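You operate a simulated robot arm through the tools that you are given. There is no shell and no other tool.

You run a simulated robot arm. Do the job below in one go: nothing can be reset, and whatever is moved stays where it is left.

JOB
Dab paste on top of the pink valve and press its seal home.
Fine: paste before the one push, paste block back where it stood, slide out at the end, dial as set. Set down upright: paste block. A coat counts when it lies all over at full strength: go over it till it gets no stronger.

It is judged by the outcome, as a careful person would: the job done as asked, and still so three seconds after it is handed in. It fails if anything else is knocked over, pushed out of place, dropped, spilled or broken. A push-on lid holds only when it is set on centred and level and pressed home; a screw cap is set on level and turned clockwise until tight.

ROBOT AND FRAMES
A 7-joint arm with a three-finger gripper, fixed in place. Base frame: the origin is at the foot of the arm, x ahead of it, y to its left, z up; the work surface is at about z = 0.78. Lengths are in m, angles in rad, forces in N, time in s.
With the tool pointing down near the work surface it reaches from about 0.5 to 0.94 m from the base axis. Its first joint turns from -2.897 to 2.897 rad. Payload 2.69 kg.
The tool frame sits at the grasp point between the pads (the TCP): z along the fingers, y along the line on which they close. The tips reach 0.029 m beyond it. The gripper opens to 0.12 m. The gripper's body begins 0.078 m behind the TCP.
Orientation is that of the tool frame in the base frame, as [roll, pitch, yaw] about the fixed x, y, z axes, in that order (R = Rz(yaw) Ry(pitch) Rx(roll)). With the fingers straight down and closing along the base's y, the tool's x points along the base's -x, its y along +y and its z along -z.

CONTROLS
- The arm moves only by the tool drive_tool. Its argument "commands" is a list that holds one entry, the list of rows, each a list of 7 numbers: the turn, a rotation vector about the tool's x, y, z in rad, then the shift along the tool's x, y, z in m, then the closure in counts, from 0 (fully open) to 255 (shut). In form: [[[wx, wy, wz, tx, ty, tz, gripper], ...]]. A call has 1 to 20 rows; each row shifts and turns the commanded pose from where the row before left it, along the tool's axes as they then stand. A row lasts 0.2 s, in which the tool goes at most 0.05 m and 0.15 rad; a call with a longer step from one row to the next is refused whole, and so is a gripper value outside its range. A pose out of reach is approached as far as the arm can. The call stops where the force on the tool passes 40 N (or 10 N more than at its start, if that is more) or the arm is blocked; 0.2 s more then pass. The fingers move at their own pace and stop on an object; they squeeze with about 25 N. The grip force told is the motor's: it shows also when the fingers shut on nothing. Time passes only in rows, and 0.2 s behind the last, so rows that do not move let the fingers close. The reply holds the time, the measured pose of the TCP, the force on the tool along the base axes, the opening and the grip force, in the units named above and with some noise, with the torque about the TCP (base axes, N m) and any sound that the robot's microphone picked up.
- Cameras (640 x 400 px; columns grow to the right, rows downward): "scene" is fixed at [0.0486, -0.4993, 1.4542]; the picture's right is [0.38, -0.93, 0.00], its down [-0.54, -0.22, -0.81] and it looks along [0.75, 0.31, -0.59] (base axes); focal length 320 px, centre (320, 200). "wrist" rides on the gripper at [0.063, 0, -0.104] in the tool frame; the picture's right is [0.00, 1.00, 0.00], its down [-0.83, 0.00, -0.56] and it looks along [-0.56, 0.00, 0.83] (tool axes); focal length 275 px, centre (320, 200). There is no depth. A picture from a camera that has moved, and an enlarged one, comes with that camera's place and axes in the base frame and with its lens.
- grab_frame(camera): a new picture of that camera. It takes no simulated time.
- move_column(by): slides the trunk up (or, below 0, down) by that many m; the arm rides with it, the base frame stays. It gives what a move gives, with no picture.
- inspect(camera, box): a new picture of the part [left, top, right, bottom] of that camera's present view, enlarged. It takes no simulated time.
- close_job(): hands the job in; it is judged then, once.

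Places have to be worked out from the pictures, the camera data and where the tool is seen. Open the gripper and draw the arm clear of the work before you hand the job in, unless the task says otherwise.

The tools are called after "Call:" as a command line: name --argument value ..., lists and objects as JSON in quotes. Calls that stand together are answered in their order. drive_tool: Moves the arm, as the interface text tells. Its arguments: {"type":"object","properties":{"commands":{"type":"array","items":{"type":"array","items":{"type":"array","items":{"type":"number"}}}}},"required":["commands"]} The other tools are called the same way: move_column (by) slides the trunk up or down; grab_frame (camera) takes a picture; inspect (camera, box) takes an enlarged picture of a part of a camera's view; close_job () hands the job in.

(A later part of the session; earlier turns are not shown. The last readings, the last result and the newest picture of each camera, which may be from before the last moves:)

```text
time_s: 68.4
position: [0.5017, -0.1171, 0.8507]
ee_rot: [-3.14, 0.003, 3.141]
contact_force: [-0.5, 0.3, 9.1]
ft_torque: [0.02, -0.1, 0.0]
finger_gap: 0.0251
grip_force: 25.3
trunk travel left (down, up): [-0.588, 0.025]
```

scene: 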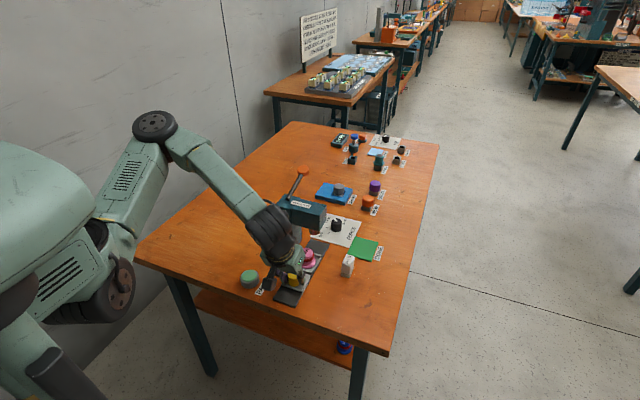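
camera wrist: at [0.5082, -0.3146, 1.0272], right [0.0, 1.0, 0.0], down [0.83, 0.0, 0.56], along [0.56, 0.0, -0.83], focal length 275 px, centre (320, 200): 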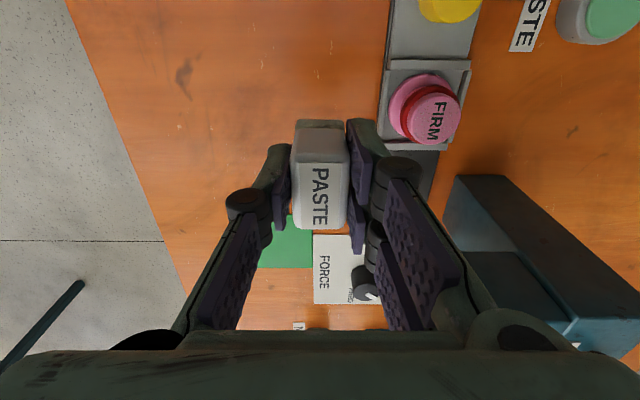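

Touching the pad at 9 N. I'll make small wiping moves on the pad, then lift and look at the foot.

Call:
drive_tool --commands '[[[0, 0, 0, 0.003, 0, 0, 240], [0, 0, 0, -0.003, 0, 0, 240], [0, 0, 0, -0.003, 0, 0, 240], [0, 0, 0, 0.003, 0, 0, 240], [0, 0, 0, 0, 0.003, 0, 240], [0, 0, 0, 0, -0.003, 0, 240], [0, 0, 0, 0, -0.003, 0, 240], [0, 0, 0, 0, 0.003, 0, 240], [0, 0, 0, 0.003, 0, 0, 240], [0, 0, 0, -0.003, 0, 0, 240], [0, 0, 0, -0.003, 0, 0, 240], [0, 0, 0, 0.003, 0, 0, 240], [0, 0, 0, 0, 0, 0, 240], [0, 0, 0, 0, 0, -0.032, 240], [0, 0, 0, 0, 0, -0.04, 240], [0, 0, 0, 0, 0, 0, 240]]]'

Call:
inspect --camera "scene" --box '[210, 210, 290, 300]'

Call:
inspect --camera "wrist" --box '[130, 60, 250, 230]'

```text
time_s: 71.8
position: [0.5011, -0.118, 0.9217]
ee_rot: [3.14, -0.001, 3.139]
contact_force: [-0.4, 0.5, -0.5]
ft_torque: [-0.01, 0.01, 0.0]
finger_gap: 0.0254
grip_force: 24.6
trunk travel left (down, up): [-0.588, 0.025]
```

```text
4.44 times, centred on (250, 255) of scene
camera zoom: at [0.0486, -0.4993, 1.4542], right [0.38, -0.93, 0.0], down [-0.54, -0.22, -0.81], along [0.75, 0.31, -0.59], focal length 1420 px, centre (631, -44)
```

zoom: 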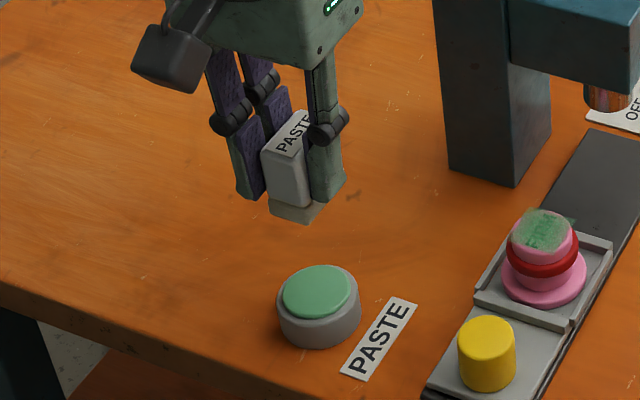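

```text
2.35 times, centred on (190, 145) of wrist
camera zoom: at [0.439, -0.1191, 1.0267], right [0.0, 1.0, 0.0], down [0.83, 0.0, 0.56], along [0.56, 0.0, -0.83], focal length 648 px, centre (626, 329)
```

zoom: 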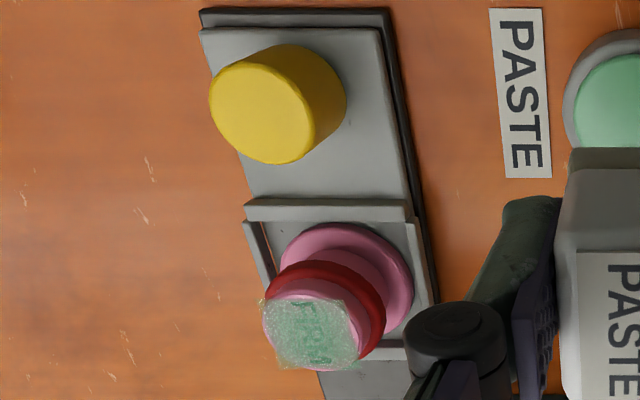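

The coat is now plainly visible, strongest in the middle and thinner at the edges. I'll return with the reloaded block, find light contact, and wipe with wide strokes.

Call:
drive_tool --commands '[[[0, 0, 0, -0.023, -0.038, 0, 240], [0, 0, 0, -0.023, -0.038, 0, 240], [0, 0, 0, -0.023, -0.038, 0, 240], [0, 0, 0, 0, 0, 0.04, 240], [0, 0, 0, 0, 0, 0.0055, 240], [0, 0, 0, 0, 0, 0, 240]]]'

```text
time_s: 73.2
position: [0.5683, -0.2298, 0.8779]
ee_rot: [-3.14, 0.002, 3.141]
contact_force: [0.9, -0.5, 2.2]
ft_torque: [-0.02, -0.04, 0.01]
finger_gap: 0.0253
grip_force: 25.2
trunk travel left (down, up): [-0.588, 0.025]
```

Call:
drive_tool --commands '[[[0, 0, 0, 0, 0.005, 0.0006, 240], [0, 0, 0, 0, 0.005, 0, 240], [0, 0, 0, 0, -0.005, 0, 240], [0, 0, 0, 0, -0.005, 0, 240], [0, 0, 0, 0, -0.005, 0, 240], [0, 0, 0, 0, -0.005, 0, 240], [0, 0, 0, 0, 0.005, 0, 240], [0, 0, 0, 0, 0.005, 0, 240], [0, 0, 0, 0, 0.005, 0, 240], [0, 0, 0, 0, 0.005, 0, 240], [0, 0, 0, 0, -0.005, 0, 240], [0, 0, 0, 0, -0.005, 0, 240], [0, 0, 0, 0, -0.005, 0, 240], [0, 0, 0, 0, -0.005, 0, 240], [0, 0, 0, 0, 0.005, 0, 240], [0, 0, 0, 0, 0.005, 0, 240], [0, 0, 0, 0, 0, 0, 240]]]'

Call:
drive_tool --commands '[[[0, 0, 0, 0.005, 0, 0, 240], [0, 0, 0, 0.005, 0, 0, 240], [0, 0, 0, -0.005, 0, 0, 240], [0, 0, 0, -0.005, 0, 0, 240], [0, 0, 0, -0.005, 0, 0, 240], [0, 0, 0, -0.005, 0, 0, 240], [0, 0, 0, 0.005, 0.006, 0, 240], [0, 0, 0, 0.005, 0, 0, 240], [0, 0, 0, 0.005, 0, 0, 240], [0, 0, 0, 0.005, 0, 0, 240], [0, 0, 0, -0.005, -0.006, 0, 240], [0, 0, 0, -0.005, -0.006, 0, 240], [0, 0, 0, -0.005, 0, 0, 240], [0, 0, 0, -0.005, 0, 0, 240], [0, 0, 0, 0.005, 0, 0, 240], [0, 0, 0, 0.005, 0.006, 0, 240], [0, 0, 0, 0, 0, 0, 240]]]'

Call:
drive_tool --commands '[[[0, 0, 0, 0, 0, -0.0461, 240], [0, 0, 0, 0, -0.045, 0, 240], [0, 0, 0, 0, -0.036, 0, 240], [0, 0, 0, 0, 0, 0, 240]]]'

Call:
inspect --camera "wrist" --box '[385, 65, 475, 155]'

Call:
inspect --camera "scene" --box '[292, 252, 318, 272]'

```text
time_s: 76.8
position: [0.5706, -0.2317, 0.8774]
ee_rot: [3.141, -0.001, 3.14]
contact_force: [-0.6, -3.5, 7.4]
ft_torque: [-0.17, -0.04, -0.01]
finger_gap: 0.0254
grip_force: 25.6
trunk travel left (down, up): [-0.588, 0.025]
```

```text
time_s: 80.4
position: [0.5705, -0.2313, 0.8763]
ee_rot: [-3.139, 0.0, 3.142]
contact_force: [1.1, -1.3, 4.6]
ft_torque: [-0.09, -0.16, -0.03]
finger_gap: 0.0255
grip_force: 25.3
trunk travel left (down, up): [-0.588, 0.025]
```

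```text
time_s: 81.4
position: [0.5705, -0.3137, 0.923]
ee_rot: [-3.141, -0.001, -3.141]
contact_force: [0.0, 0.5, -0.8]
ft_torque: [0.01, 0.01, 0.01]
finger_gap: 0.0254
grip_force: 24.5
trunk travel left (down, up): [-0.588, 0.025]
```

```text
4.44 times, centred on (430, 110) of wrist
camera zoom: at [0.5086, -0.3159, 1.0276], right [0.0, 1.0, 0.0], down [0.83, 0.0, 0.56], along [0.56, 0.0, -0.83], focal length 1224 px, centre (-169, 600)
```

zoom: 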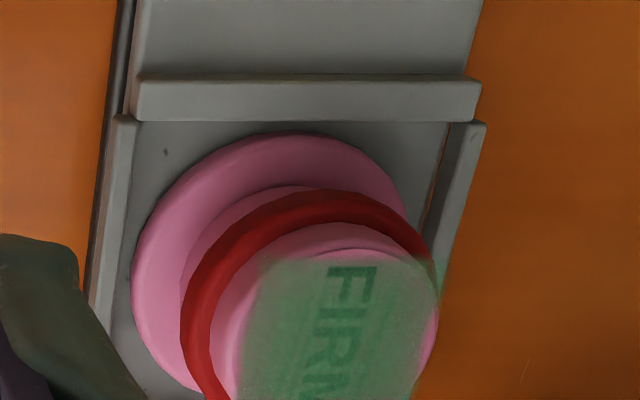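

```text
16.00 times, centred on (305, 262) of scene
camera zoom: at [0.0486, -0.4993, 1.4542], right [0.38, -0.93, 0.0], down [-0.54, -0.22, -0.81], along [0.75, 0.31, -0.59], focal length 5112 px, centre (560, -792)
```

zoom: 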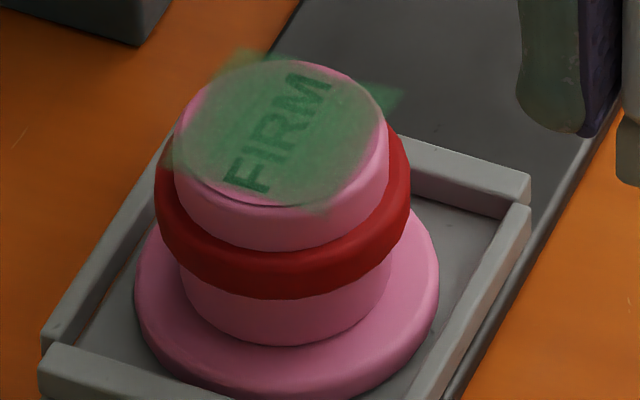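

The coat is stronger, but my x strokes dragged the unlatched slide about 16 mm inward, so the valve is now near x≈0.586. From here I'll stroke only in y, centred over the valve in x.

Call:
drive_tool --commands '[[[0, 0, 0, -0.016, 0.045, 0, 240], [0, 0, 0, 0, 0.036, 0, 240], [0, 0, 0, 0, 0, 0.03, 240], [0, 0, 0, 0, 0, 0, 240]]]'

Call:
inspect --camera "wrist" --box '[220, 60, 420, 260]'

Call:
inspect --camera "scene" --box '[275, 225, 335, 275]'

```text
time_s: 82.4
position: [0.586, -0.2326, 0.8919]
ee_rot: [3.141, -0.001, -3.141]
contact_force: [0.5, 0.0, -0.5]
ft_torque: [0.03, 0.02, -0.02]
finger_gap: 0.0251
grip_force: 25.6
trunk travel left (down, up): [-0.588, 0.025]
```

```text
2.00 times, centred on (320, 160) of wrist
camera zoom: at [0.525, -0.2352, 0.9962], right [0.0, 1.0, 0.0], down [0.83, 0.0, 0.56], along [0.56, 0.0, -0.83], focal length 551 px, centre (320, 280)
```

zoom: 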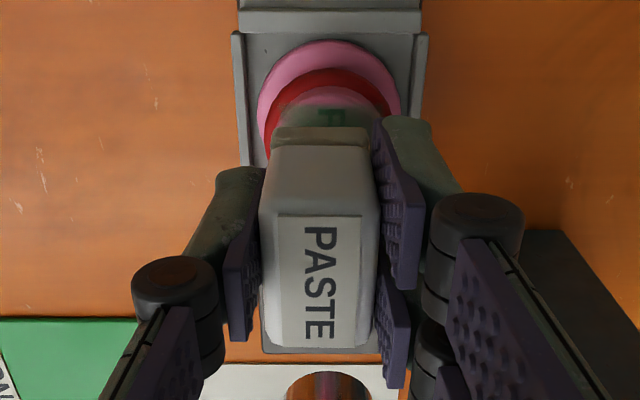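

```text
8.00 times, centred on (305, 250) of scene
camera zoom: at [0.0486, -0.4993, 1.4542], right [0.38, -0.93, 0.0], down [-0.54, -0.22, -0.81], along [0.75, 0.31, -0.59], focal length 2556 px, centre (440, -200)
```

zoom: 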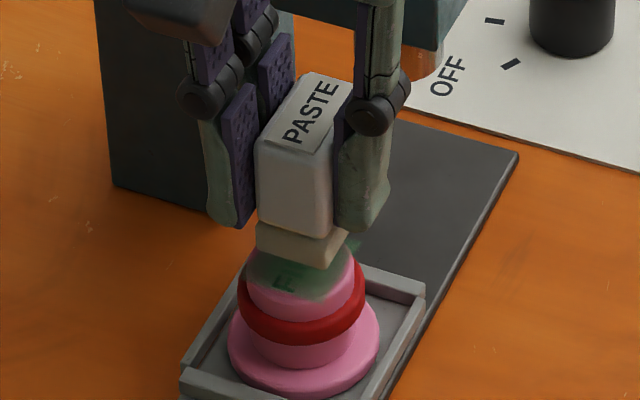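

x is now centred over the valve and it sits about 2 mm to +y. I'll lower to light contact and make y-only strokes.

Call:
drive_tool --commands '[[[0, 0, 0, 0, 0.002, 0.012, 240], [0, 0, 0, 0, 0, 0.0041, 240], [0, 0, 0, 0, 0, 0, 240]]]'

```text
time_s: 83.2
position: [0.5865, -0.2313, 0.8767]
ee_rot: [-3.141, 0.0, 3.142]
contact_force: [2.0, 0.8, 9.0]
ft_torque: [-0.01, -0.04, -0.03]
finger_gap: 0.0253
grip_force: 24.9
trunk travel left (down, up): [-0.588, 0.025]
```

Call:
drive_tool --commands '[[[0, 0, 0, 0, 0.005, 0, 240], [0, 0, 0, 0, 0.005, 0, 240], [0, 0, 0, 0, -0.005, 0, 240], [0, 0, 0, 0, -0.005, 0, 240], [0, 0, 0, 0, -0.005, 0, 240], [0, 0, 0, 0, -0.005, 0, 240], [0, 0, 0, 0, 0.005, 0, 240], [0, 0, 0, 0, 0.005, 0, 240], [0, 0, 0, 0, 0.005, 0, 240], [0, 0, 0, 0, 0.005, 0, 240], [0, 0, 0, 0, -0.005, 0, 240], [0, 0, 0, 0, -0.005, 0, 240], [0, 0, 0, 0, -0.005, 0, 240], [0, 0, 0, 0, -0.005, 0, 240], [0, 0, 0, 0, 0.005, 0, 240], [0, 0, 0, 0, 0.005, 0, 240], [0, 0, 0, 0, 0, 0, 240]]]'

Call:
drive_tool --commands '[[[0, 0, 0, 0, 0, -0.0461, 240], [0, 0, 0, 0, -0.045, 0, 240], [0, 0, 0, 0, -0.038, 0, 240], [0, 0, 0, 0, 0, 0, 240]]]'

Call:
inspect --camera "wrist" --box '[385, 65, 475, 155]'

Call:
inspect --camera "scene" --box '[292, 252, 318, 272]'

```text
time_s: 86.8
position: [0.5858, -0.2285, 0.8763]
ee_rot: [-3.14, 0.0, 3.14]
contact_force: [-0.3, -2.7, 4.7]
ft_torque: [-0.05, -0.01, 0.04]
finger_gap: 0.0254
grip_force: 25.1
trunk travel left (down, up): [-0.588, 0.025]
```

```text
time_s: 87.8
position: [0.5841, -0.3118, 0.9239]
ee_rot: [3.141, 0.0, -3.141]
contact_force: [0.1, 0.4, -0.8]
ft_torque: [0.02, 0.03, -0.01]
finger_gap: 0.0254
grip_force: 24.5
trunk travel left (down, up): [-0.588, 0.025]
```

```text
4.44 times, centred on (430, 110) of wrist
camera zoom: at [0.5229, -0.3132, 1.0287], right [0.0, 1.0, 0.0], down [0.83, 0.0, 0.56], along [0.56, 0.0, -0.83], focal length 1224 px, centre (-169, 600)
```

zoom: 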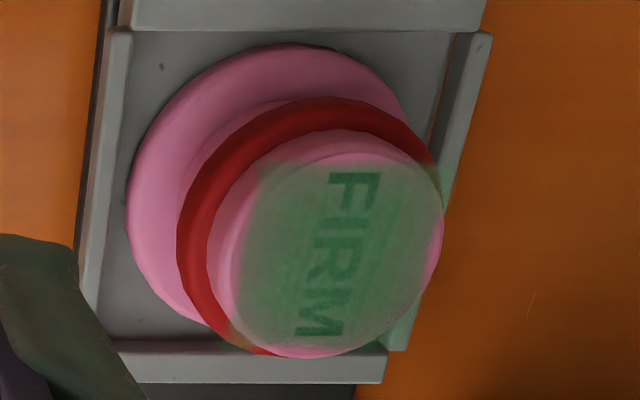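

```text
16.00 times, centred on (305, 262) of scene
camera zoom: at [0.0486, -0.4993, 1.4542], right [0.38, -0.93, 0.0], down [-0.54, -0.22, -0.81], along [0.75, 0.31, -0.59], focal length 5112 px, centre (560, -792)
```

zoom: 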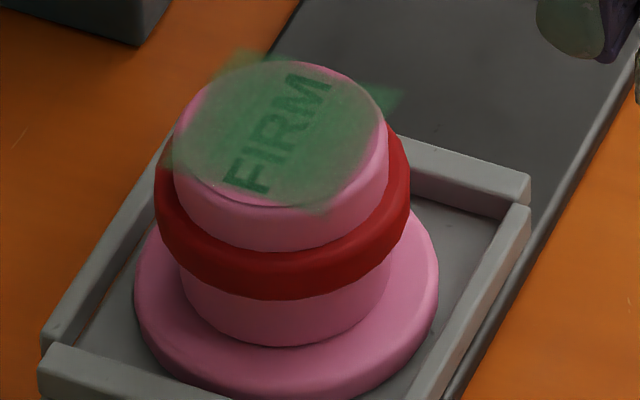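

The slide stayed put. I'll zoom in to compare the evenness of the coat.

Call:
inspect --camera "wrist" --box '[410, 92, 450, 132]'

Call:
inspect --camera "wrist" --box '[410, 108, 450, 148]'

Call:
inspect --camera "scene" --box '[296, 250, 316, 264]'

```text
10.00 times, centred on (430, 112) of wrist
camera zoom: at [0.5229, -0.3132, 1.0287], right [0.0, 1.0, 0.0], down [0.83, 0.0, 0.56], along [0.56, 0.0, -0.83], focal length 2753 px, centre (-780, 1080)
```

zoom: 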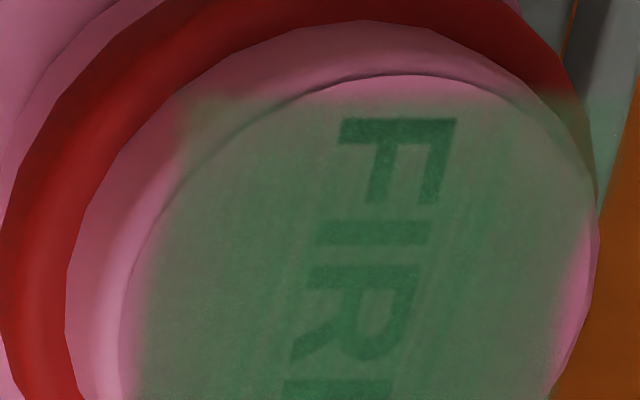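

```text
10.00 times, centred on (430, 128) of wrist
camera zoom: at [0.5229, -0.3132, 1.0287], right [0.0, 1.0, 0.0], down [0.83, 0.0, 0.56], along [0.56, 0.0, -0.83], focal length 2753 px, centre (-780, 920)
```

zoom: 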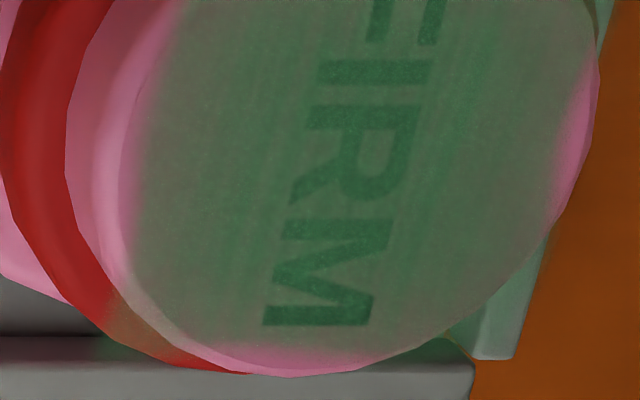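

```text
16.00 times, centred on (306, 257) of scene
camera zoom: at [0.0486, -0.4993, 1.4542], right [0.38, -0.93, 0.0], down [-0.54, -0.22, -0.81], along [0.75, 0.31, -0.59], focal length 5112 px, centre (544, -712)
```

zoom: 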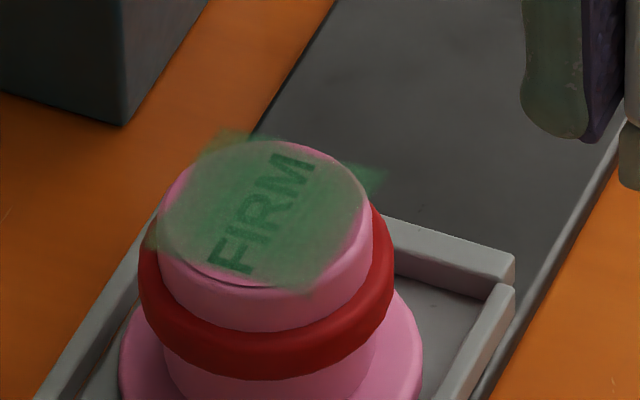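

The coat is continuous with no gaps, but I can't yet tell that it's at full strength. I'll reload and repeat, comparing before and after.

Call:
drive_tool --commands '[[[0, 0, 0, 0.022, 0.043, 0, 240], [0, 0, 0, 0.021, 0.046, 0, 240], [0, 0, 0, 0.021, 0.046, 0, 240], [0, 0, 0, 0.021, 0.046, 0, 240], [0, 0, 0, 0, 0.014, 0.02, 240], [0, 0, 0, 0, 0, 0.045, 240], [0, 0, 0, 0, 0, 0.006, 240], [0, 0, 0, 0, 0, 0.0012, 240], [0, 0, 0, 0, 0, 0, 240]]]'

```text
refused: row 2 steps farther than a row can; nothing moved
```

The combined step was too long; I'll split it into smaller ones.

Call:
drive_tool --commands '[[[0, 0, 0, 0.017, 0.039, 0, 240], [0, 0, 0, 0.017, 0.039, 0, 240], [0, 0, 0, 0.017, 0.039, 0, 240], [0, 0, 0, 0.017, 0.039, 0, 240], [0, 0, 0, 0.017, 0.039, 0, 240], [0, 0, 0, 0, 0, 0.02, 240], [0, 0, 0, 0, 0, 0.045, 240], [0, 0, 0, 0, 0, 0.006, 240], [0, 0, 0, 0, 0, 0.0012, 240], [0, 0, 0, 0, 0, 0, 240]]]'

```text
time_s: 90.0
position: [0.5004, -0.1181, 0.8497]
ee_rot: [-3.141, 0.0, -3.141]
contact_force: [-0.8, 0.4, -0.1]
ft_torque: [0.02, 0.04, -0.03]
finger_gap: 0.0254
grip_force: 24.9
trunk travel left (down, up): [-0.588, 0.025]
```

Call:
drive_tool --commands '[[[0, 0, 0, 0, 0, 0.0008, 240], [0, 0, 0, 0, 0, 0, 240]]]'

```text
time_s: 90.6
position: [0.5017, -0.1176, 0.8497]
ee_rot: [-3.141, 0.0, -3.141]
contact_force: [-0.7, -1.0, 0.1]
ft_torque: [-0.01, 0.01, 0.02]
finger_gap: 0.0251
grip_force: 25.2
trunk travel left (down, up): [-0.588, 0.025]
```

Still no contact at the pad, so the block has crept further up. I'll keep stepping down.

Call:
drive_tool --commands '[[[0, 0, 0, 0, 0, 0.0008, 240], [0, 0, 0, 0, 0, 0, 240]]]'

```text
time_s: 91.2
position: [0.5023, -0.1177, 0.8507]
ee_rot: [-3.139, 0.001, -3.141]
contact_force: [-0.7, -2.6, 9.3]
ft_torque: [0.01, -0.09, -0.01]
finger_gap: 0.025
grip_force: 24.7
trunk travel left (down, up): [-0.588, 0.025]
```

Contact at 9 N. I'll wipe on the pad, lift, and return over the valve, which is at +85 mm in x from here.

Call:
drive_tool --commands '[[[0, 0, 0, 0.003, 0, 0, 240], [0, 0, 0, -0.003, 0, 0, 240], [0, 0, 0, -0.003, 0, 0, 240], [0, 0, 0, 0.003, 0, 0, 240], [0, 0, 0, 0, 0.003, 0, 240], [0, 0, 0, 0, -0.003, 0, 240], [0, 0, 0, 0, -0.003, 0, 240], [0, 0, 0, 0, 0.003, 0, 240], [0, 0, 0, 0, 0, 0, 240], [0, 0, 0, 0, 0, -0.0338, 240], [0, 0, 0, 0, 0, -0.04, 240], [0, 0, 0, -0.029, -0.038, 0, 240], [0, 0, 0, -0.028, -0.037, 0, 240], [0, 0, 0, -0.028, -0.037, 0, 240], [0, 0, 0, 0, 0, 0.04, 240], [0, 0, 0, 0, 0, 0.006, 240], [0, 0, 0, 0, 0, 0, 240]]]'

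```text
time_s: 94.8
position: [0.5849, -0.2301, 0.8776]
ee_rot: [-3.14, 0.002, 3.138]
contact_force: [0.4, -2.3, 5.0]
ft_torque: [-0.05, -0.03, -0.04]
finger_gap: 0.0253
grip_force: 25.3
trunk travel left (down, up): [-0.588, 0.025]
```

Touching at 5 N. I'll make two sets of y strokes and then look again.

Call:
drive_tool --commands '[[[0, 0, 0, 0, 0.005, 0.0004, 240], [0, 0, 0, 0, 0.005, 0, 240], [0, 0, 0, 0, -0.005, 0, 240], [0, 0, 0, 0, -0.005, 0, 240], [0, 0, 0, 0, -0.005, 0, 240], [0, 0, 0, 0, -0.005, 0, 240], [0, 0, 0, 0, 0.005, 0, 240], [0, 0, 0, 0, 0.005, 0, 240], [0, 0, 0, 0, 0.005, 0, 240], [0, 0, 0, 0, 0.005, 0, 240], [0, 0, 0, 0, -0.005, 0, 240], [0, 0, 0, 0, -0.005, 0, 240], [0, 0, 0, 0, -0.005, 0, 240], [0, 0, 0, 0, -0.005, 0, 240], [0, 0, 0, 0, 0.005, 0, 240], [0, 0, 0, 0, 0.005, 0, 240], [0, 0, 0, 0, 0, 0, 240]]]'

Call:
drive_tool --commands '[[[0, 0, 0, 0, 0.005, 0, 240], [0, 0, 0, 0, 0.005, 0, 240], [0, 0, 0, 0, -0.005, 0, 240], [0, 0, 0, 0, -0.005, 0, 240], [0, 0, 0, 0, -0.005, 0, 240], [0, 0, 0, 0, -0.005, 0, 240], [0, 0, 0, 0, 0.005, 0, 240], [0, 0, 0, 0, 0.005, 0, 240], [0, 0, 0, 0, 0.005, 0, 240], [0, 0, 0, 0, 0.005, 0, 240], [0, 0, 0, 0, -0.005, 0, 240], [0, 0, 0, 0, -0.005, 0, 240], [0, 0, 0, 0, -0.005, 0, 240], [0, 0, 0, 0, -0.005, 0, 240], [0, 0, 0, 0, 0.005, 0, 240], [0, 0, 0, 0, 0.005, 0, 240], [0, 0, 0, 0, 0, 0, 240]]]'

Call:
drive_tool --commands '[[[0, 0, 0, 0, 0, -0.0464, 240], [0, 0, 0, 0, -0.045, 0, 240], [0, 0, 0, 0, -0.038, 0, 240], [0, 0, 0, 0, 0, 0, 240]]]'

Call:
inspect --camera "wrist" --box '[385, 65, 475, 155]'

Call:
inspect --camera "scene" --box '[296, 250, 316, 264]'

Call:
inspect --camera "wrist" --box '[410, 92, 450, 132]'

```text
time_s: 98.4
position: [0.5848, -0.2296, 0.8777]
ee_rot: [-3.141, -0.001, 3.141]
contact_force: [0.0, 0.9, -1.0]
ft_torque: [-0.01, -0.01, -0.01]
finger_gap: 0.0254
grip_force: 25.2
trunk travel left (down, up): [-0.588, 0.025]
```

```text
time_s: 102.0
position: [0.586, -0.2288, 0.8758]
ee_rot: [-3.14, 0.0, 3.141]
contact_force: [0.2, -3.1, 4.6]
ft_torque: [-0.09, -0.02, 0.0]
finger_gap: 0.0253
grip_force: 25.0
trunk travel left (down, up): [-0.588, 0.025]
```

```text
time_s: 103.0
position: [0.5857, -0.3123, 0.9229]
ee_rot: [3.14, 0.0, 3.141]
contact_force: [0.2, -0.9, -0.4]
ft_torque: [0.0, 0.01, -0.01]
finger_gap: 0.0251
grip_force: 25.2
trunk travel left (down, up): [-0.588, 0.025]
```

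```text
4.44 times, centred on (430, 110) of wrist
camera zoom: at [0.5236, -0.3142, 1.0282], right [0.0, 1.0, 0.0], down [0.83, 0.0, 0.56], along [0.56, 0.0, -0.83], focal length 1224 px, centre (-169, 600)
```

zoom: 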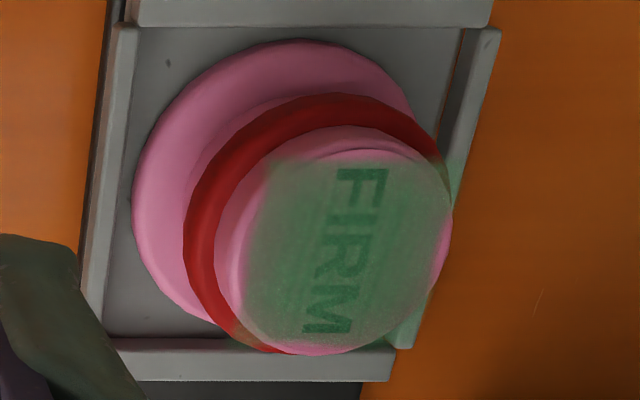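

```text
16.00 times, centred on (306, 257) of scene
camera zoom: at [0.0486, -0.4993, 1.4542], right [0.38, -0.93, 0.0], down [-0.54, -0.22, -0.81], along [0.75, 0.31, -0.59], focal length 5112 px, centre (544, -712)
```

zoom: 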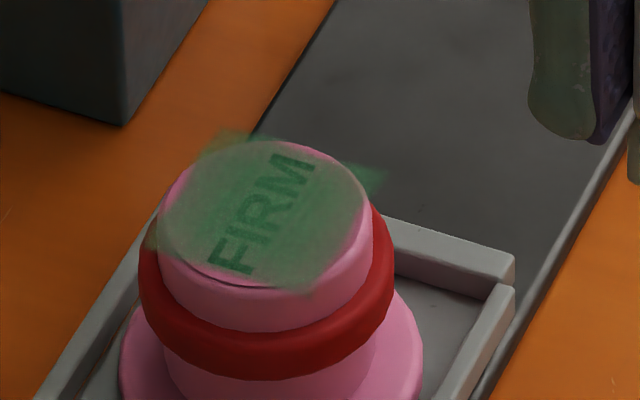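

```text
10.00 times, centred on (430, 112) of wrist
camera zoom: at [0.5236, -0.3142, 1.0282], right [0.0, 1.0, 0.0], down [0.83, 0.0, 0.56], along [0.56, 0.0, -0.83], focal length 2753 px, centre (-780, 1080)
```

zoom: 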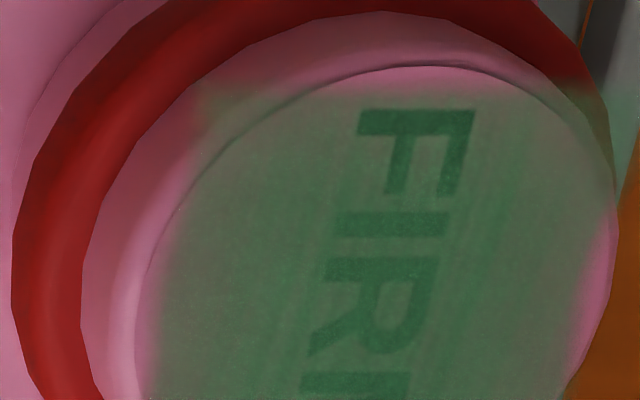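

Little change centrally, but the ±y sides look slightly greyer than the middle band. I'll go to the pad side for another reload and a view from there.

Call:
drive_tool --commands '[[[0, 0, 0, 0.017, 0.039, 0, 240], [0, 0, 0, 0.017, 0.039, 0, 240], [0, 0, 0, 0.017, 0.039, 0, 240], [0, 0, 0, 0.017, 0.039, 0, 240], [0, 0, 0, 0.017, 0.041, 0, 240], [0, 0, 0, 0, 0, 0, 240]]]'

Call:
grab_frame --camera "wrist"

Call:
inspect --camera "wrist" --box '[150, 160, 220, 240]'

Call:
inspect --camera "scene" --box '[296, 250, 316, 264]'

```text
time_s: 104.4
position: [0.5003, -0.1143, 0.9212]
ee_rot: [-3.141, 0.0, 3.14]
contact_force: [-0.7, 0.0, -0.1]
ft_torque: [0.0, 0.03, 0.01]
finger_gap: 0.0252
grip_force: 24.6
trunk travel left (down, up): [-0.588, 0.025]
```

```text
taken
camera wrist: at [0.4388, -0.116, 1.0263], right [0.0, 1.0, 0.0], down [0.83, 0.0, 0.56], along [0.56, 0.0, -0.83], focal length 275 px, centre (320, 200)
```

wrist: 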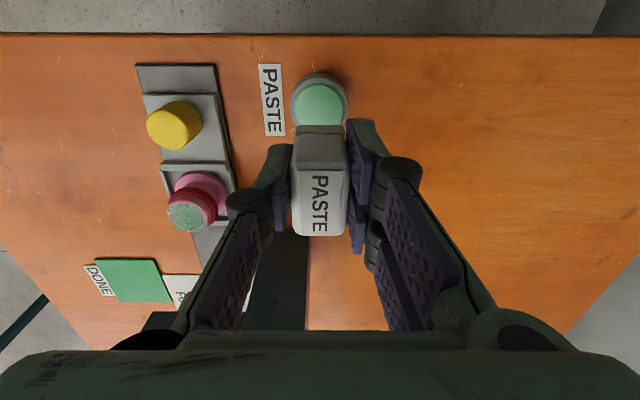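

```text
5.00 times, centred on (185, 200) of wrist
camera zoom: at [0.4388, -0.116, 1.0263], right [0.0, 1.0, 0.0], down [0.83, 0.0, 0.56], along [0.56, 0.0, -0.83], focal length 1376 px, centre (995, 200)
```

zoom: 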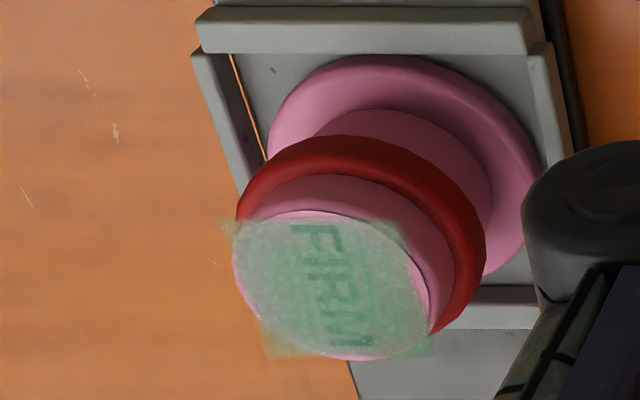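

```text
16.00 times, centred on (306, 257) of scene
camera zoom: at [0.0486, -0.4993, 1.4542], right [0.38, -0.93, 0.0], down [-0.54, -0.22, -0.81], along [0.75, 0.31, -0.59], focal length 5112 px, centre (544, -712)
```

zoom: 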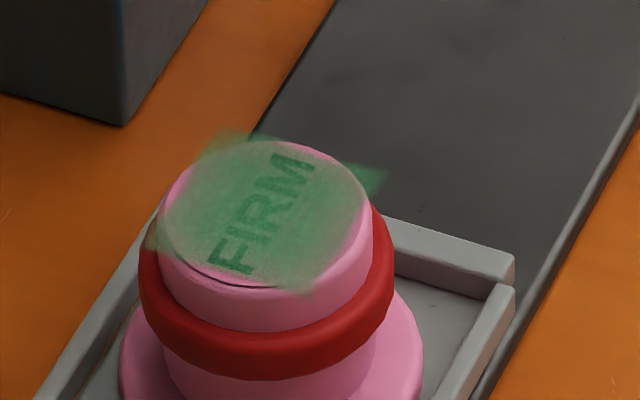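

The -y part of the coat looks weaker than the rest. I'll reload and give each side its own strokes.

Call:
drive_tool --commands '[[[0, 0, 0, 0, -0.002, 0.04, 240], [0, 0, 0, 0, 0, 0.032, 240], [0, 0, 0, 0, 0, 0.0018, 240], [0, 0, 0, 0, 0, 0, 240]]]'

```text
time_s: 105.4
position: [0.5012, -0.1174, 0.8503]
ee_rot: [-3.141, 0.001, 3.14]
contact_force: [2.9, -0.7, 11.1]
ft_torque: [0.04, -0.2, 0.01]
finger_gap: 0.0254
grip_force: 25.1
trunk travel left (down, up): [-0.588, 0.025]
```

Call:
drive_tool --commands '[[[0, 0, 0, 0.003, 0, 0, 240], [0, 0, 0, -0.003, 0, 0, 240], [0, 0, 0, -0.003, 0, 0, 240], [0, 0, 0, 0.003, 0, 0, 240], [0, 0, 0, 0, 0.003, 0, 240], [0, 0, 0, 0, -0.003, 0, 240], [0, 0, 0, 0, -0.003, 0, 240], [0, 0, 0, 0, 0.003, 0, 240], [0, 0, 0, 0, 0, 0, 240], [0, 0, 0, 0, 0, -0.0338, 240], [0, 0, 0, 0, 0, -0.04, 240], [0, 0, 0, -0.029, -0.038, 0, 240], [0, 0, 0, -0.028, -0.037, 0, 240], [0, 0, 0, -0.028, -0.041, 0, 240], [0, 0, 0, 0, 0, 0.04, 240], [0, 0, 0, 0, 0, 0.006, 240], [0, 0, 0, 0, 0, 0, 240]]]'

```text
time_s: 109.0
position: [0.5871, -0.2333, 0.8753]
ee_rot: [3.141, 0.0, 3.141]
contact_force: [0.4, 0.2, -0.5]
ft_torque: [-0.02, 0.02, 0.0]
finger_gap: 0.0257
grip_force: 25.1
trunk travel left (down, up): [-0.588, 0.025]
```

Call:
drive_tool --commands '[[[0, 0, 0, 0, 0, 0.001, 240], [0, 0, 0, 0, 0, 0, 240]]]'

```text
time_s: 109.6
position: [0.5859, -0.2333, 0.8756]
ee_rot: [-3.141, 0.0, 3.139]
contact_force: [0.2, 0.8, 0.4]
ft_torque: [-0.03, -0.01, -0.02]
finger_gap: 0.0251
grip_force: 25.1
trunk travel left (down, up): [-0.588, 0.025]
```

Call:
drive_tool --commands '[[[0, 0, 0, 0, 0, 0.0008, 240], [0, 0, 0, 0, 0, 0, 240]]]'

```text
time_s: 110.2
position: [0.5855, -0.2333, 0.8758]
ee_rot: [3.14, 0.0, 3.141]
contact_force: [-0.1, -1.3, 0.9]
ft_torque: [-0.01, 0.0, 0.0]
finger_gap: 0.025
grip_force: 24.5
trunk travel left (down, up): [-0.588, 0.025]
```

Call:
drive_tool --commands '[[[0, 0, 0, 0, 0, 0.0006, 240], [0, 0, 0, 0, 0, 0, 240]]]'

```text
time_s: 110.8
position: [0.5847, -0.2336, 0.876]
ee_rot: [-3.139, 0.0, 3.141]
contact_force: [1.2, -0.3, 6.8]
ft_torque: [0.0, 0.0, -0.05]
finger_gap: 0.0255
grip_force: 24.7
trunk travel left (down, up): [-0.588, 0.025]
```

Contact at 7 N. I'll stroke the -y side first, then the +y side.

Call:
drive_tool --commands '[[[0, 0, 0, 0, -0.004, 0, 240], [0, 0, 0, 0, -0.004, 0, 240], [0, 0, 0, 0, -0.003, 0, 240], [0, 0, 0, 0, 0.004, 0, 240], [0, 0, 0, 0, 0.004, 0, 240], [0, 0, 0, 0, -0.004, 0, 240], [0, 0, 0, 0, -0.004, 0, 240], [0, 0, 0, 0, 0.004, 0, 240], [0, 0, 0, 0, 0.004, 0, 240], [0, 0, 0, 0, -0.004, 0, 240], [0, 0, 0, 0, -0.004, 0, 240], [0, 0, 0, 0, 0.004, 0, 240], [0, 0, 0, 0, 0.004, 0, 240], [0, 0, 0, 0, 0.003, 0, 240], [0, 0, 0, 0, 0, 0, 240]]]'

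Call:
drive_tool --commands '[[[0, 0, 0, 0, 0.006, 0, 240], [0, 0, 0, 0, 0.004, 0, 240], [0, 0, 0, 0, 0.004, 0, 240], [0, 0, 0, 0, -0.004, 0, 240], [0, 0, 0, 0, -0.004, 0, 240], [0, 0, 0, 0, 0.004, 0, 240], [0, 0, 0, 0, 0.004, 0, 240], [0, 0, 0, 0, -0.004, 0, 240], [0, 0, 0, 0, -0.004, 0, 240], [0, 0, 0, 0, 0.004, 0, 240], [0, 0, 0, 0, 0.004, 0, 240], [0, 0, 0, 0, -0.004, 0, 240], [0, 0, 0, 0, -0.004, 0, 240], [0, 0, 0, 0, -0.006, 0, 240], [0, 0, 0, 0, 0, 0, 240]]]'

Call:
drive_tool --commands '[[[0, 0, 0, 0, 0, -0.0484, 240], [0, 0, 0, 0, -0.045, 0, 240], [0, 0, 0, 0, -0.034, 0, 240], [0, 0, 0, 0, 0, 0, 240]]]'

Call:
inspect --camera "wrist" --box '[385, 65, 475, 155]'

Call:
inspect --camera "scene" --box '[296, 250, 316, 264]'

Call:
inspect --camera "wrist" --box '[410, 92, 450, 132]'

```text
time_s: 114.0
position: [0.5848, -0.2327, 0.874]
ee_rot: [-3.14, -0.001, 3.141]
contact_force: [0.1, -4.5, 15.1]
ft_torque: [-0.19, 0.08, 0.04]
finger_gap: 0.0254
grip_force: 24.8
trunk travel left (down, up): [-0.588, 0.025]
```

```text
time_s: 117.2
position: [0.5852, -0.2332, 0.8748]
ee_rot: [-3.141, 0.0, 3.14]
contact_force: [0.2, 0.5, 3.1]
ft_torque: [0.05, 0.03, -0.01]
finger_gap: 0.0252
grip_force: 25.3
trunk travel left (down, up): [-0.588, 0.025]
```

```text
time_s: 118.2
position: [0.5861, -0.3115, 0.9264]
ee_rot: [3.14, 0.001, -3.141]
contact_force: [-0.7, -0.7, -0.5]
ft_torque: [-0.04, 0.05, -0.05]
finger_gap: 0.0257
grip_force: 24.9
trunk travel left (down, up): [-0.588, 0.025]
```

```text
4.44 times, centred on (430, 110) of wrist
camera zoom: at [0.5237, -0.3142, 1.0302], right [0.0, 1.0, 0.0], down [0.83, 0.0, 0.56], along [0.56, 0.0, -0.83], focal length 1224 px, centre (-169, 600)
```

zoom: 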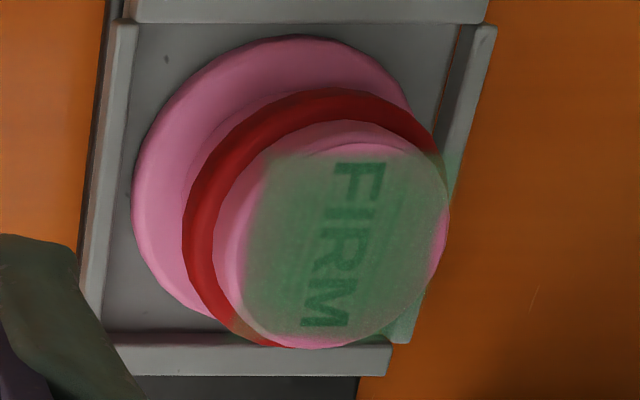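

```text
16.00 times, centred on (306, 257) of scene
camera zoom: at [0.0486, -0.4993, 1.4542], right [0.38, -0.93, 0.0], down [-0.54, -0.22, -0.81], along [0.75, 0.31, -0.59], focal length 5112 px, centre (544, -712)
```

zoom: 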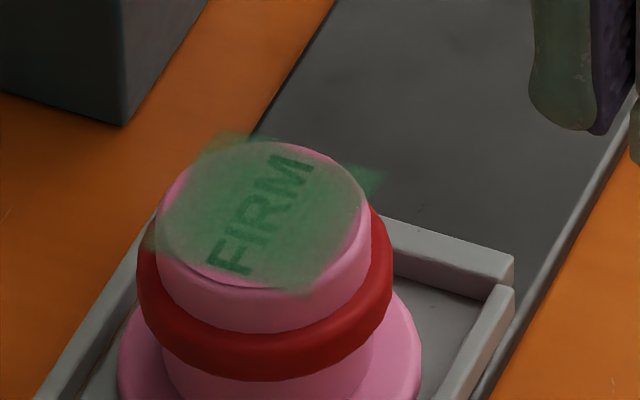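

```text
10.00 times, centred on (430, 112) of wrist
camera zoom: at [0.5237, -0.3142, 1.0302], right [0.0, 1.0, 0.0], down [0.83, 0.0, 0.56], along [0.56, 0.0, -0.83], focal length 2753 px, centre (-780, 1080)
```

zoom: 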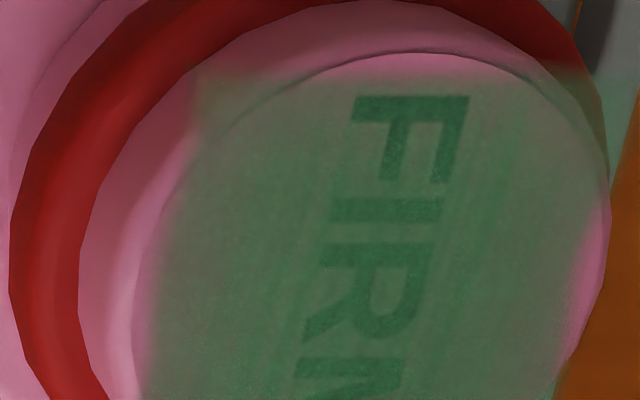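

The look hasn't changed over the last rounds, so the coat is at its full strength, all over. Now I'll carry the paste block back to where it stood: +40 mm in x and -33 mm in y from here, by my running tally.

Call:
drive_tool --commands '[[[0, 0, 0, -0.02, -0.0165, 0, 240], [0, 0, 0, -0.02, -0.0165, 0, 240], [0, 0, 0, 0, 0, 0.045, 240], [0, 0, 0, 0, 0, 0.042, 240], [0, 0, 0, 0, 0, 0, 240]]]'

Call:
grab_frame --camera "wrist"

Call:
inspect --camera "scene" --box '[300, 210, 400, 290]'

```text
time_s: 119.4
position: [0.627, -0.3433, 0.8347]
ee_rot: [3.14, 0.0, -3.141]
contact_force: [0.0, 0.4, -0.7]
ft_torque: [-0.01, 0.02, 0.0]
finger_gap: 0.0253
grip_force: 25.0
trunk travel left (down, up): [-0.588, 0.025]
```

```text
taken
camera wrist: at [0.5641, -0.346, 0.9395], right [0.0, 1.0, 0.0], down [0.83, 0.0, 0.56], along [0.56, 0.0, -0.83], focal length 275 px, centre (320, 200)
```

wrist: 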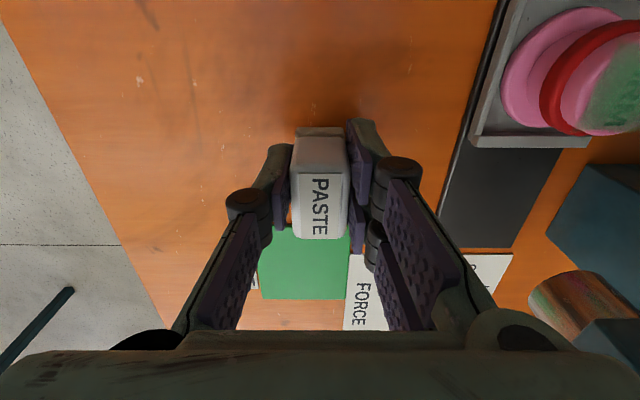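

```text
5.00 times, centred on (350, 250) of scene
camera zoom: at [0.0486, -0.4993, 1.4542], right [0.38, -0.93, 0.0], down [-0.54, -0.22, -0.81], along [0.75, 0.31, -0.59], focal length 1598 px, centre (170, -50)
```

zoom: 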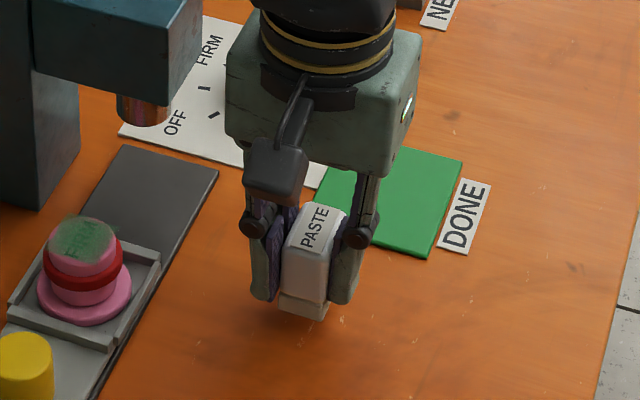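

The block is over its spot, having slid up about 5 mm in the grip with perhaps 2 mm forward. I'll lower in small steps until it touches the table.

Call:
drive_tool --commands '[[[0, 0, 0, 0.0015, 0, 0.005, 240], [0, 0, 0, 0, 0, 0.003, 240], [0, 0, 0, 0, 0, 0.002, 240], [0, 0, 0, 0, 0, 0, 240]]]'

```text
time_s: 120.4
position: [0.6247, -0.3451, 0.8267]
ee_rot: [-3.14, -0.001, 3.139]
contact_force: [-0.5, 0.4, -0.8]
ft_torque: [0.02, 0.01, 0.0]
finger_gap: 0.0252
grip_force: 24.8
trunk travel left (down, up): [-0.588, 0.025]
```

Call:
drive_tool --commands '[[[0, 0, 0, 0, 0, 0.0015, 240], [0, 0, 0, 0, 0, 0.001, 240], [0, 0, 0, 0, 0, 0, 240]]]'

```text
time_s: 121.2
position: [0.6248, -0.3457, 0.8231]
ee_rot: [3.141, 0.0, 3.141]
contact_force: [0.9, 0.2, -0.1]
ft_torque: [0.03, 0.02, -0.02]
finger_gap: 0.0254
grip_force: 24.9
trunk travel left (down, up): [-0.588, 0.025]
```

Call:
drive_tool --commands '[[[0, 0, 0, 0, 0, 0.0008, 240], [0, 0, 0, 0, 0, 0, 240]]]'

Call:
inspect --camera "scene" --box '[320, 240, 370, 280]'

```text
time_s: 121.8
position: [0.6246, -0.345, 0.8239]
ee_rot: [3.14, 0.0, 3.14]
contact_force: [-0.6, 0.1, -0.9]
ft_torque: [-0.02, -0.01, -0.06]
finger_gap: 0.0253
grip_force: 25.2
trunk travel left (down, up): [-0.588, 0.025]
```

```text
10.00 times, centred on (345, 260) of scene
camera zoom: at [0.0486, -0.4993, 1.4542], right [0.38, -0.93, 0.0], down [-0.54, -0.22, -0.81], along [0.75, 0.31, -0.59], focal length 3195 px, centre (70, -400)
```

zoom: 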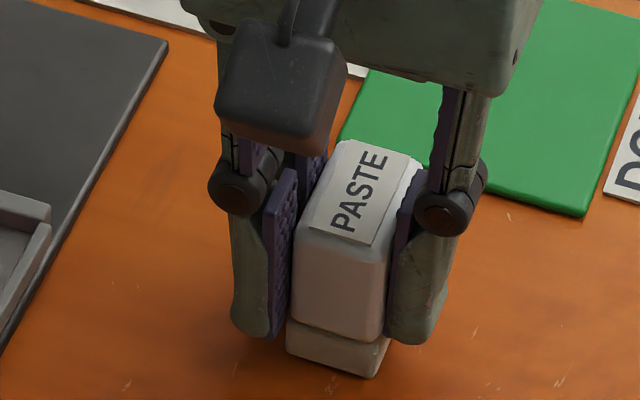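

Call:
drive_tool --commands '[[[0, 0, 0, 0, 0, 0.001, 240], [0, 0, 0, 0, 0, 0, 240]]]'

```text
time_s: 122.4
position: [0.6244, -0.3449, 0.8211]
ee_rot: [3.14, 0.001, -3.141]
contact_force: [0.8, 1.2, 3.2]
ft_torque: [0.08, -0.04, 0.02]
finger_gap: 0.0252
grip_force: 24.8
trunk travel left (down, up): [-0.588, 0.025]
```

The block has touched the table at 3 N. I'll open the fingers gently and rise straight up.

Call:
drive_tool --commands '[[[0, 0, 0, 0, 0, 0.0003, 240], [0, 0, 0, 0, 0, 0, 180], [0, 0, 0, 0, 0, 0, 150], [0, 0, 0, 0, 0, 0, 150], [0, 0, 0, 0, 0, 0, 150], [0, 0, 0, 0, 0, -0.03, 150], [0, 0, 0, 0, 0, -0.045, 150], [0, 0, 0, 0, 0, -0.045, 150], [0, 0, 0, 0, 0, -0.045, 150], [0, 0, 0, 0, 0, 0, 150]]]'

Call:
grab_frame --camera "wrist"

Call:
inspect --camera "scene" --box '[285, 220, 365, 280]'

```text
time_s: 124.6
position: [0.6249, -0.345, 0.9868]
ee_rot: [3.141, 0.001, 3.141]
contact_force: [-0.8, 0.8, 0.0]
ft_torque: [0.0, -0.01, 0.04]
finger_gap: 0.0496
grip_force: 0.0
trunk travel left (down, up): [-0.588, 0.025]
```

```text
taken
camera wrist: at [0.5628, -0.3476, 1.0921], right [0.0, 1.0, 0.0], down [0.83, 0.0, 0.56], along [0.56, 0.0, -0.83], focal length 275 px, centre (320, 200)
```

wrist: 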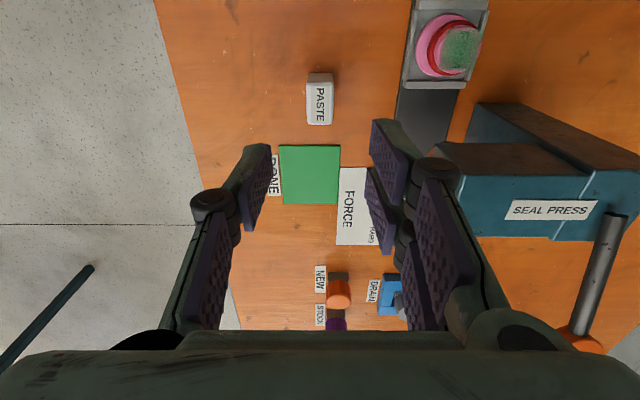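

```text
6.67 times, centred on (325, 250) of scene
camera zoom: at [0.0486, -0.4993, 1.4542], right [0.38, -0.93, 0.0], down [-0.54, -0.22, -0.81], along [0.75, 0.31, -0.59], focal length 2130 px, centre (287, -133)
```

zoom: 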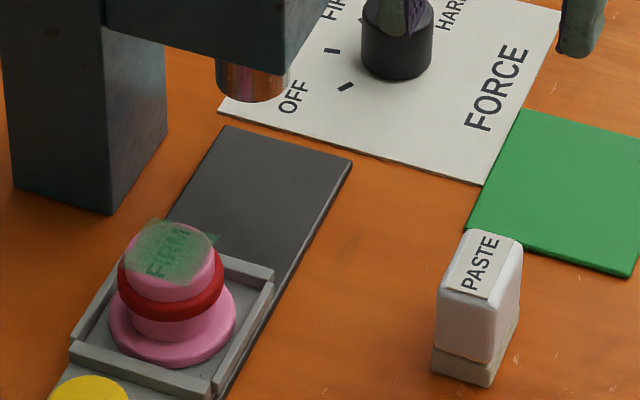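

The block stands upright in its place within 2–3 mm. Next I'll move back to the slide's knob: go to x≈0.50, tilt the hand back as before, and look.

Call:
drive_tool --commands '[[[0, 0, 0, 0.042, 0, 0, 110], [0, 0, 0, 0.042, 0, 0, 110], [0, 0, 0, 0.036, 0.02, 0, 110], [0, 0, 0, 0, 0.048, 0, 110], [0, 0, 0, 0, 0.047, 0, 110], [0, -0.12, 0, 0, 0, 0, 110], [0, -0.12, 0, 0, 0, 0, 110], [0, -0.11, 0, 0, 0, 0, 110], [0, 0, 0, 0, 0, 0, 110]]]'

Call:
grab_frame --camera "wrist"

Call:
inspect --camera "scene" --box '[240, 200, 360, 300]'

```text
time_s: 126.6
position: [0.5038, -0.2295, 0.985]
ee_rot: [-3.14, 0.35, -3.141]
contact_force: [-0.3, 0.1, -0.5]
ft_torque: [-0.03, 0.0, 0.0]
finger_gap: 0.0684
grip_force: 0.0
trunk travel left (down, up): [-0.588, 0.025]
```

```text
taken
camera wrist: at [0.4101, -0.2325, 1.0624], right [0.0, 1.0, 0.0], down [0.59, 0.0, 0.81], along [0.81, 0.0, -0.59], focal length 275 px, centre (320, 200)
```

wrist: 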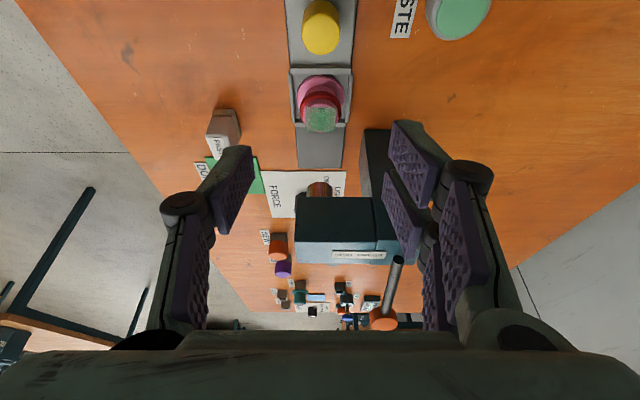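

```text
4.00 times, centred on (300, 250) of scene
camera zoom: at [0.0486, -0.4993, 1.4542], right [0.38, -0.93, 0.0], down [-0.54, -0.22, -0.81], along [0.75, 0.31, -0.59], focal length 1278 px, centre (400, 0)
```

zoom: 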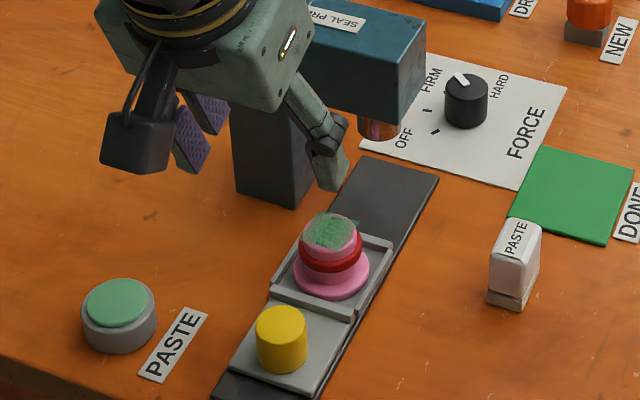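

The dial still points at FIRM and the valve sits well in the tray. The knob is at x≈0.512, right where my tilted tool will land, so I'll descend straight onto it and grip.

Call:
drive_tool --commands '[[[0, 0, 0, 0.01355, 0, 0.0371, 110], [0, 0, 0, 0.01355, 0, 0.0371, 110], [0, 0, 0, 0.01355, 0, 0.0371, 110], [0, 0, 0, 0.01355, 0, 0.0371, 110], [0, 0, 0, 0, 0, 0, 110]]]'

Call:
grab_frame --camera "wrist"

Call:
inspect --camera "scene" --box '[296, 248, 316, 264]'

```text
time_s: 127.8
position: [0.5051, -0.2304, 0.8265]
ee_rot: [-3.141, 0.35, 3.139]
contact_force: [-0.2, 0.5, -0.2]
ft_torque: [0.01, -0.02, -0.01]
finger_gap: 0.0685
grip_force: 0.0
trunk travel left (down, up): [-0.588, 0.025]
```

```text
taken
camera wrist: at [0.4112, -0.2326, 0.9027], right [0.0, 1.0, 0.0], down [0.59, 0.0, 0.81], along [0.81, 0.0, -0.59], focal length 275 px, centre (320, 200)
```

wrist: 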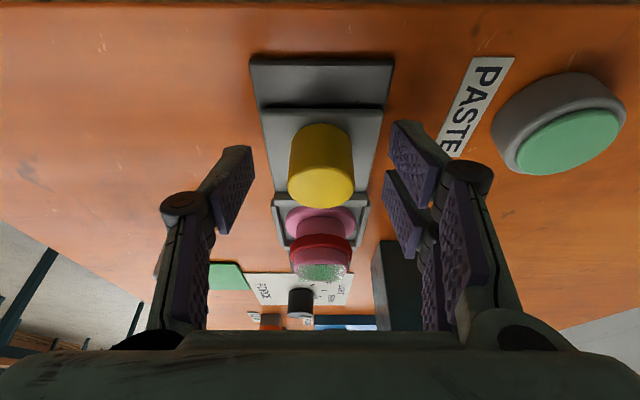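

```text
16.00 times, centred on (306, 256) of scene
camera zoom: at [0.0486, -0.4993, 1.4542], right [0.38, -0.93, 0.0], down [-0.54, -0.22, -0.81], along [0.75, 0.31, -0.59], focal length 5112 px, centre (544, -696)
```

zoom: 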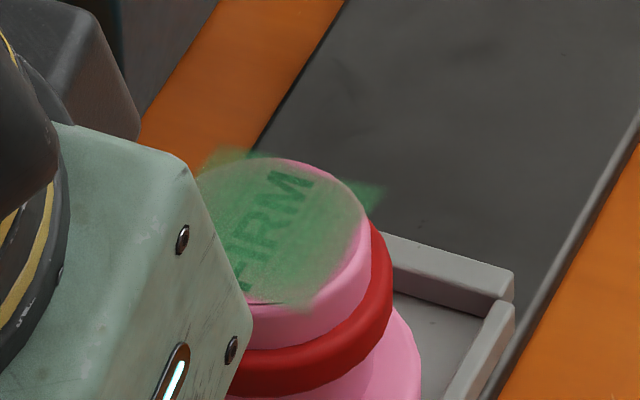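

Before pressing, I want one better look at the coat from nearly straight above, with nothing in the way. I'll rise and tilt the camera to look down on the cap.

Call:
drive_tool --commands '[[[0, 0, 0, -0.012, 0, -0.035, 110], [0, 0, 0, -0.014, 0, -0.037, 110], [0, 0, 0, -0.014, 0, -0.037, 110], [0, 0, 0, -0.005, 0, -0.014, 110], [0, 0.14, 0, 0, 0, 0, 110], [0, 0.14, 0, 0, 0, 0, 110], [0, 0.14, 0, 0, 0, 0, 110], [0, 0.14, 0, 0, 0, 0, 110], [0, 0.14, 0, 0, 0, 0, 110], [0, 0, 0, 0, 0, 0, 110]]]'

Call:
grab_frame --camera "wrist"

```text
time_s: 130.0
position: [0.5053, -0.2313, 0.9594]
ee_rot: [-3.141, -0.35, 3.14]
contact_force: [0.4, -0.1, -1.1]
ft_torque: [-0.01, -0.02, -0.01]
finger_gap: 0.0684
grip_force: 0.0
trunk travel left (down, up): [-0.588, 0.025]
```

```text
taken
camera wrist: at [0.4827, -0.2323, 1.0795], right [0.0, 1.0, 0.0], down [0.97, 0.0, 0.24], along [0.24, 0.0, -0.97], focal length 275 px, centre (320, 200)
```

wrist: 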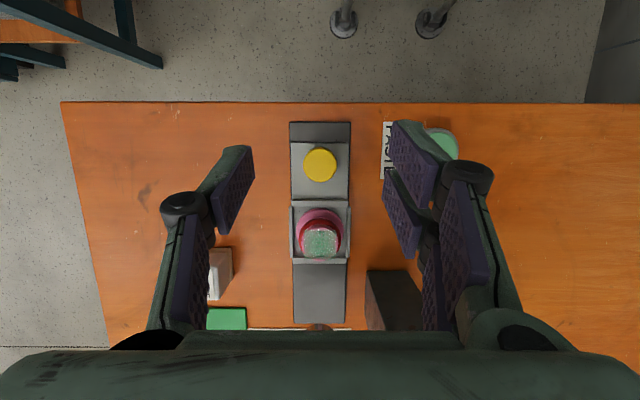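

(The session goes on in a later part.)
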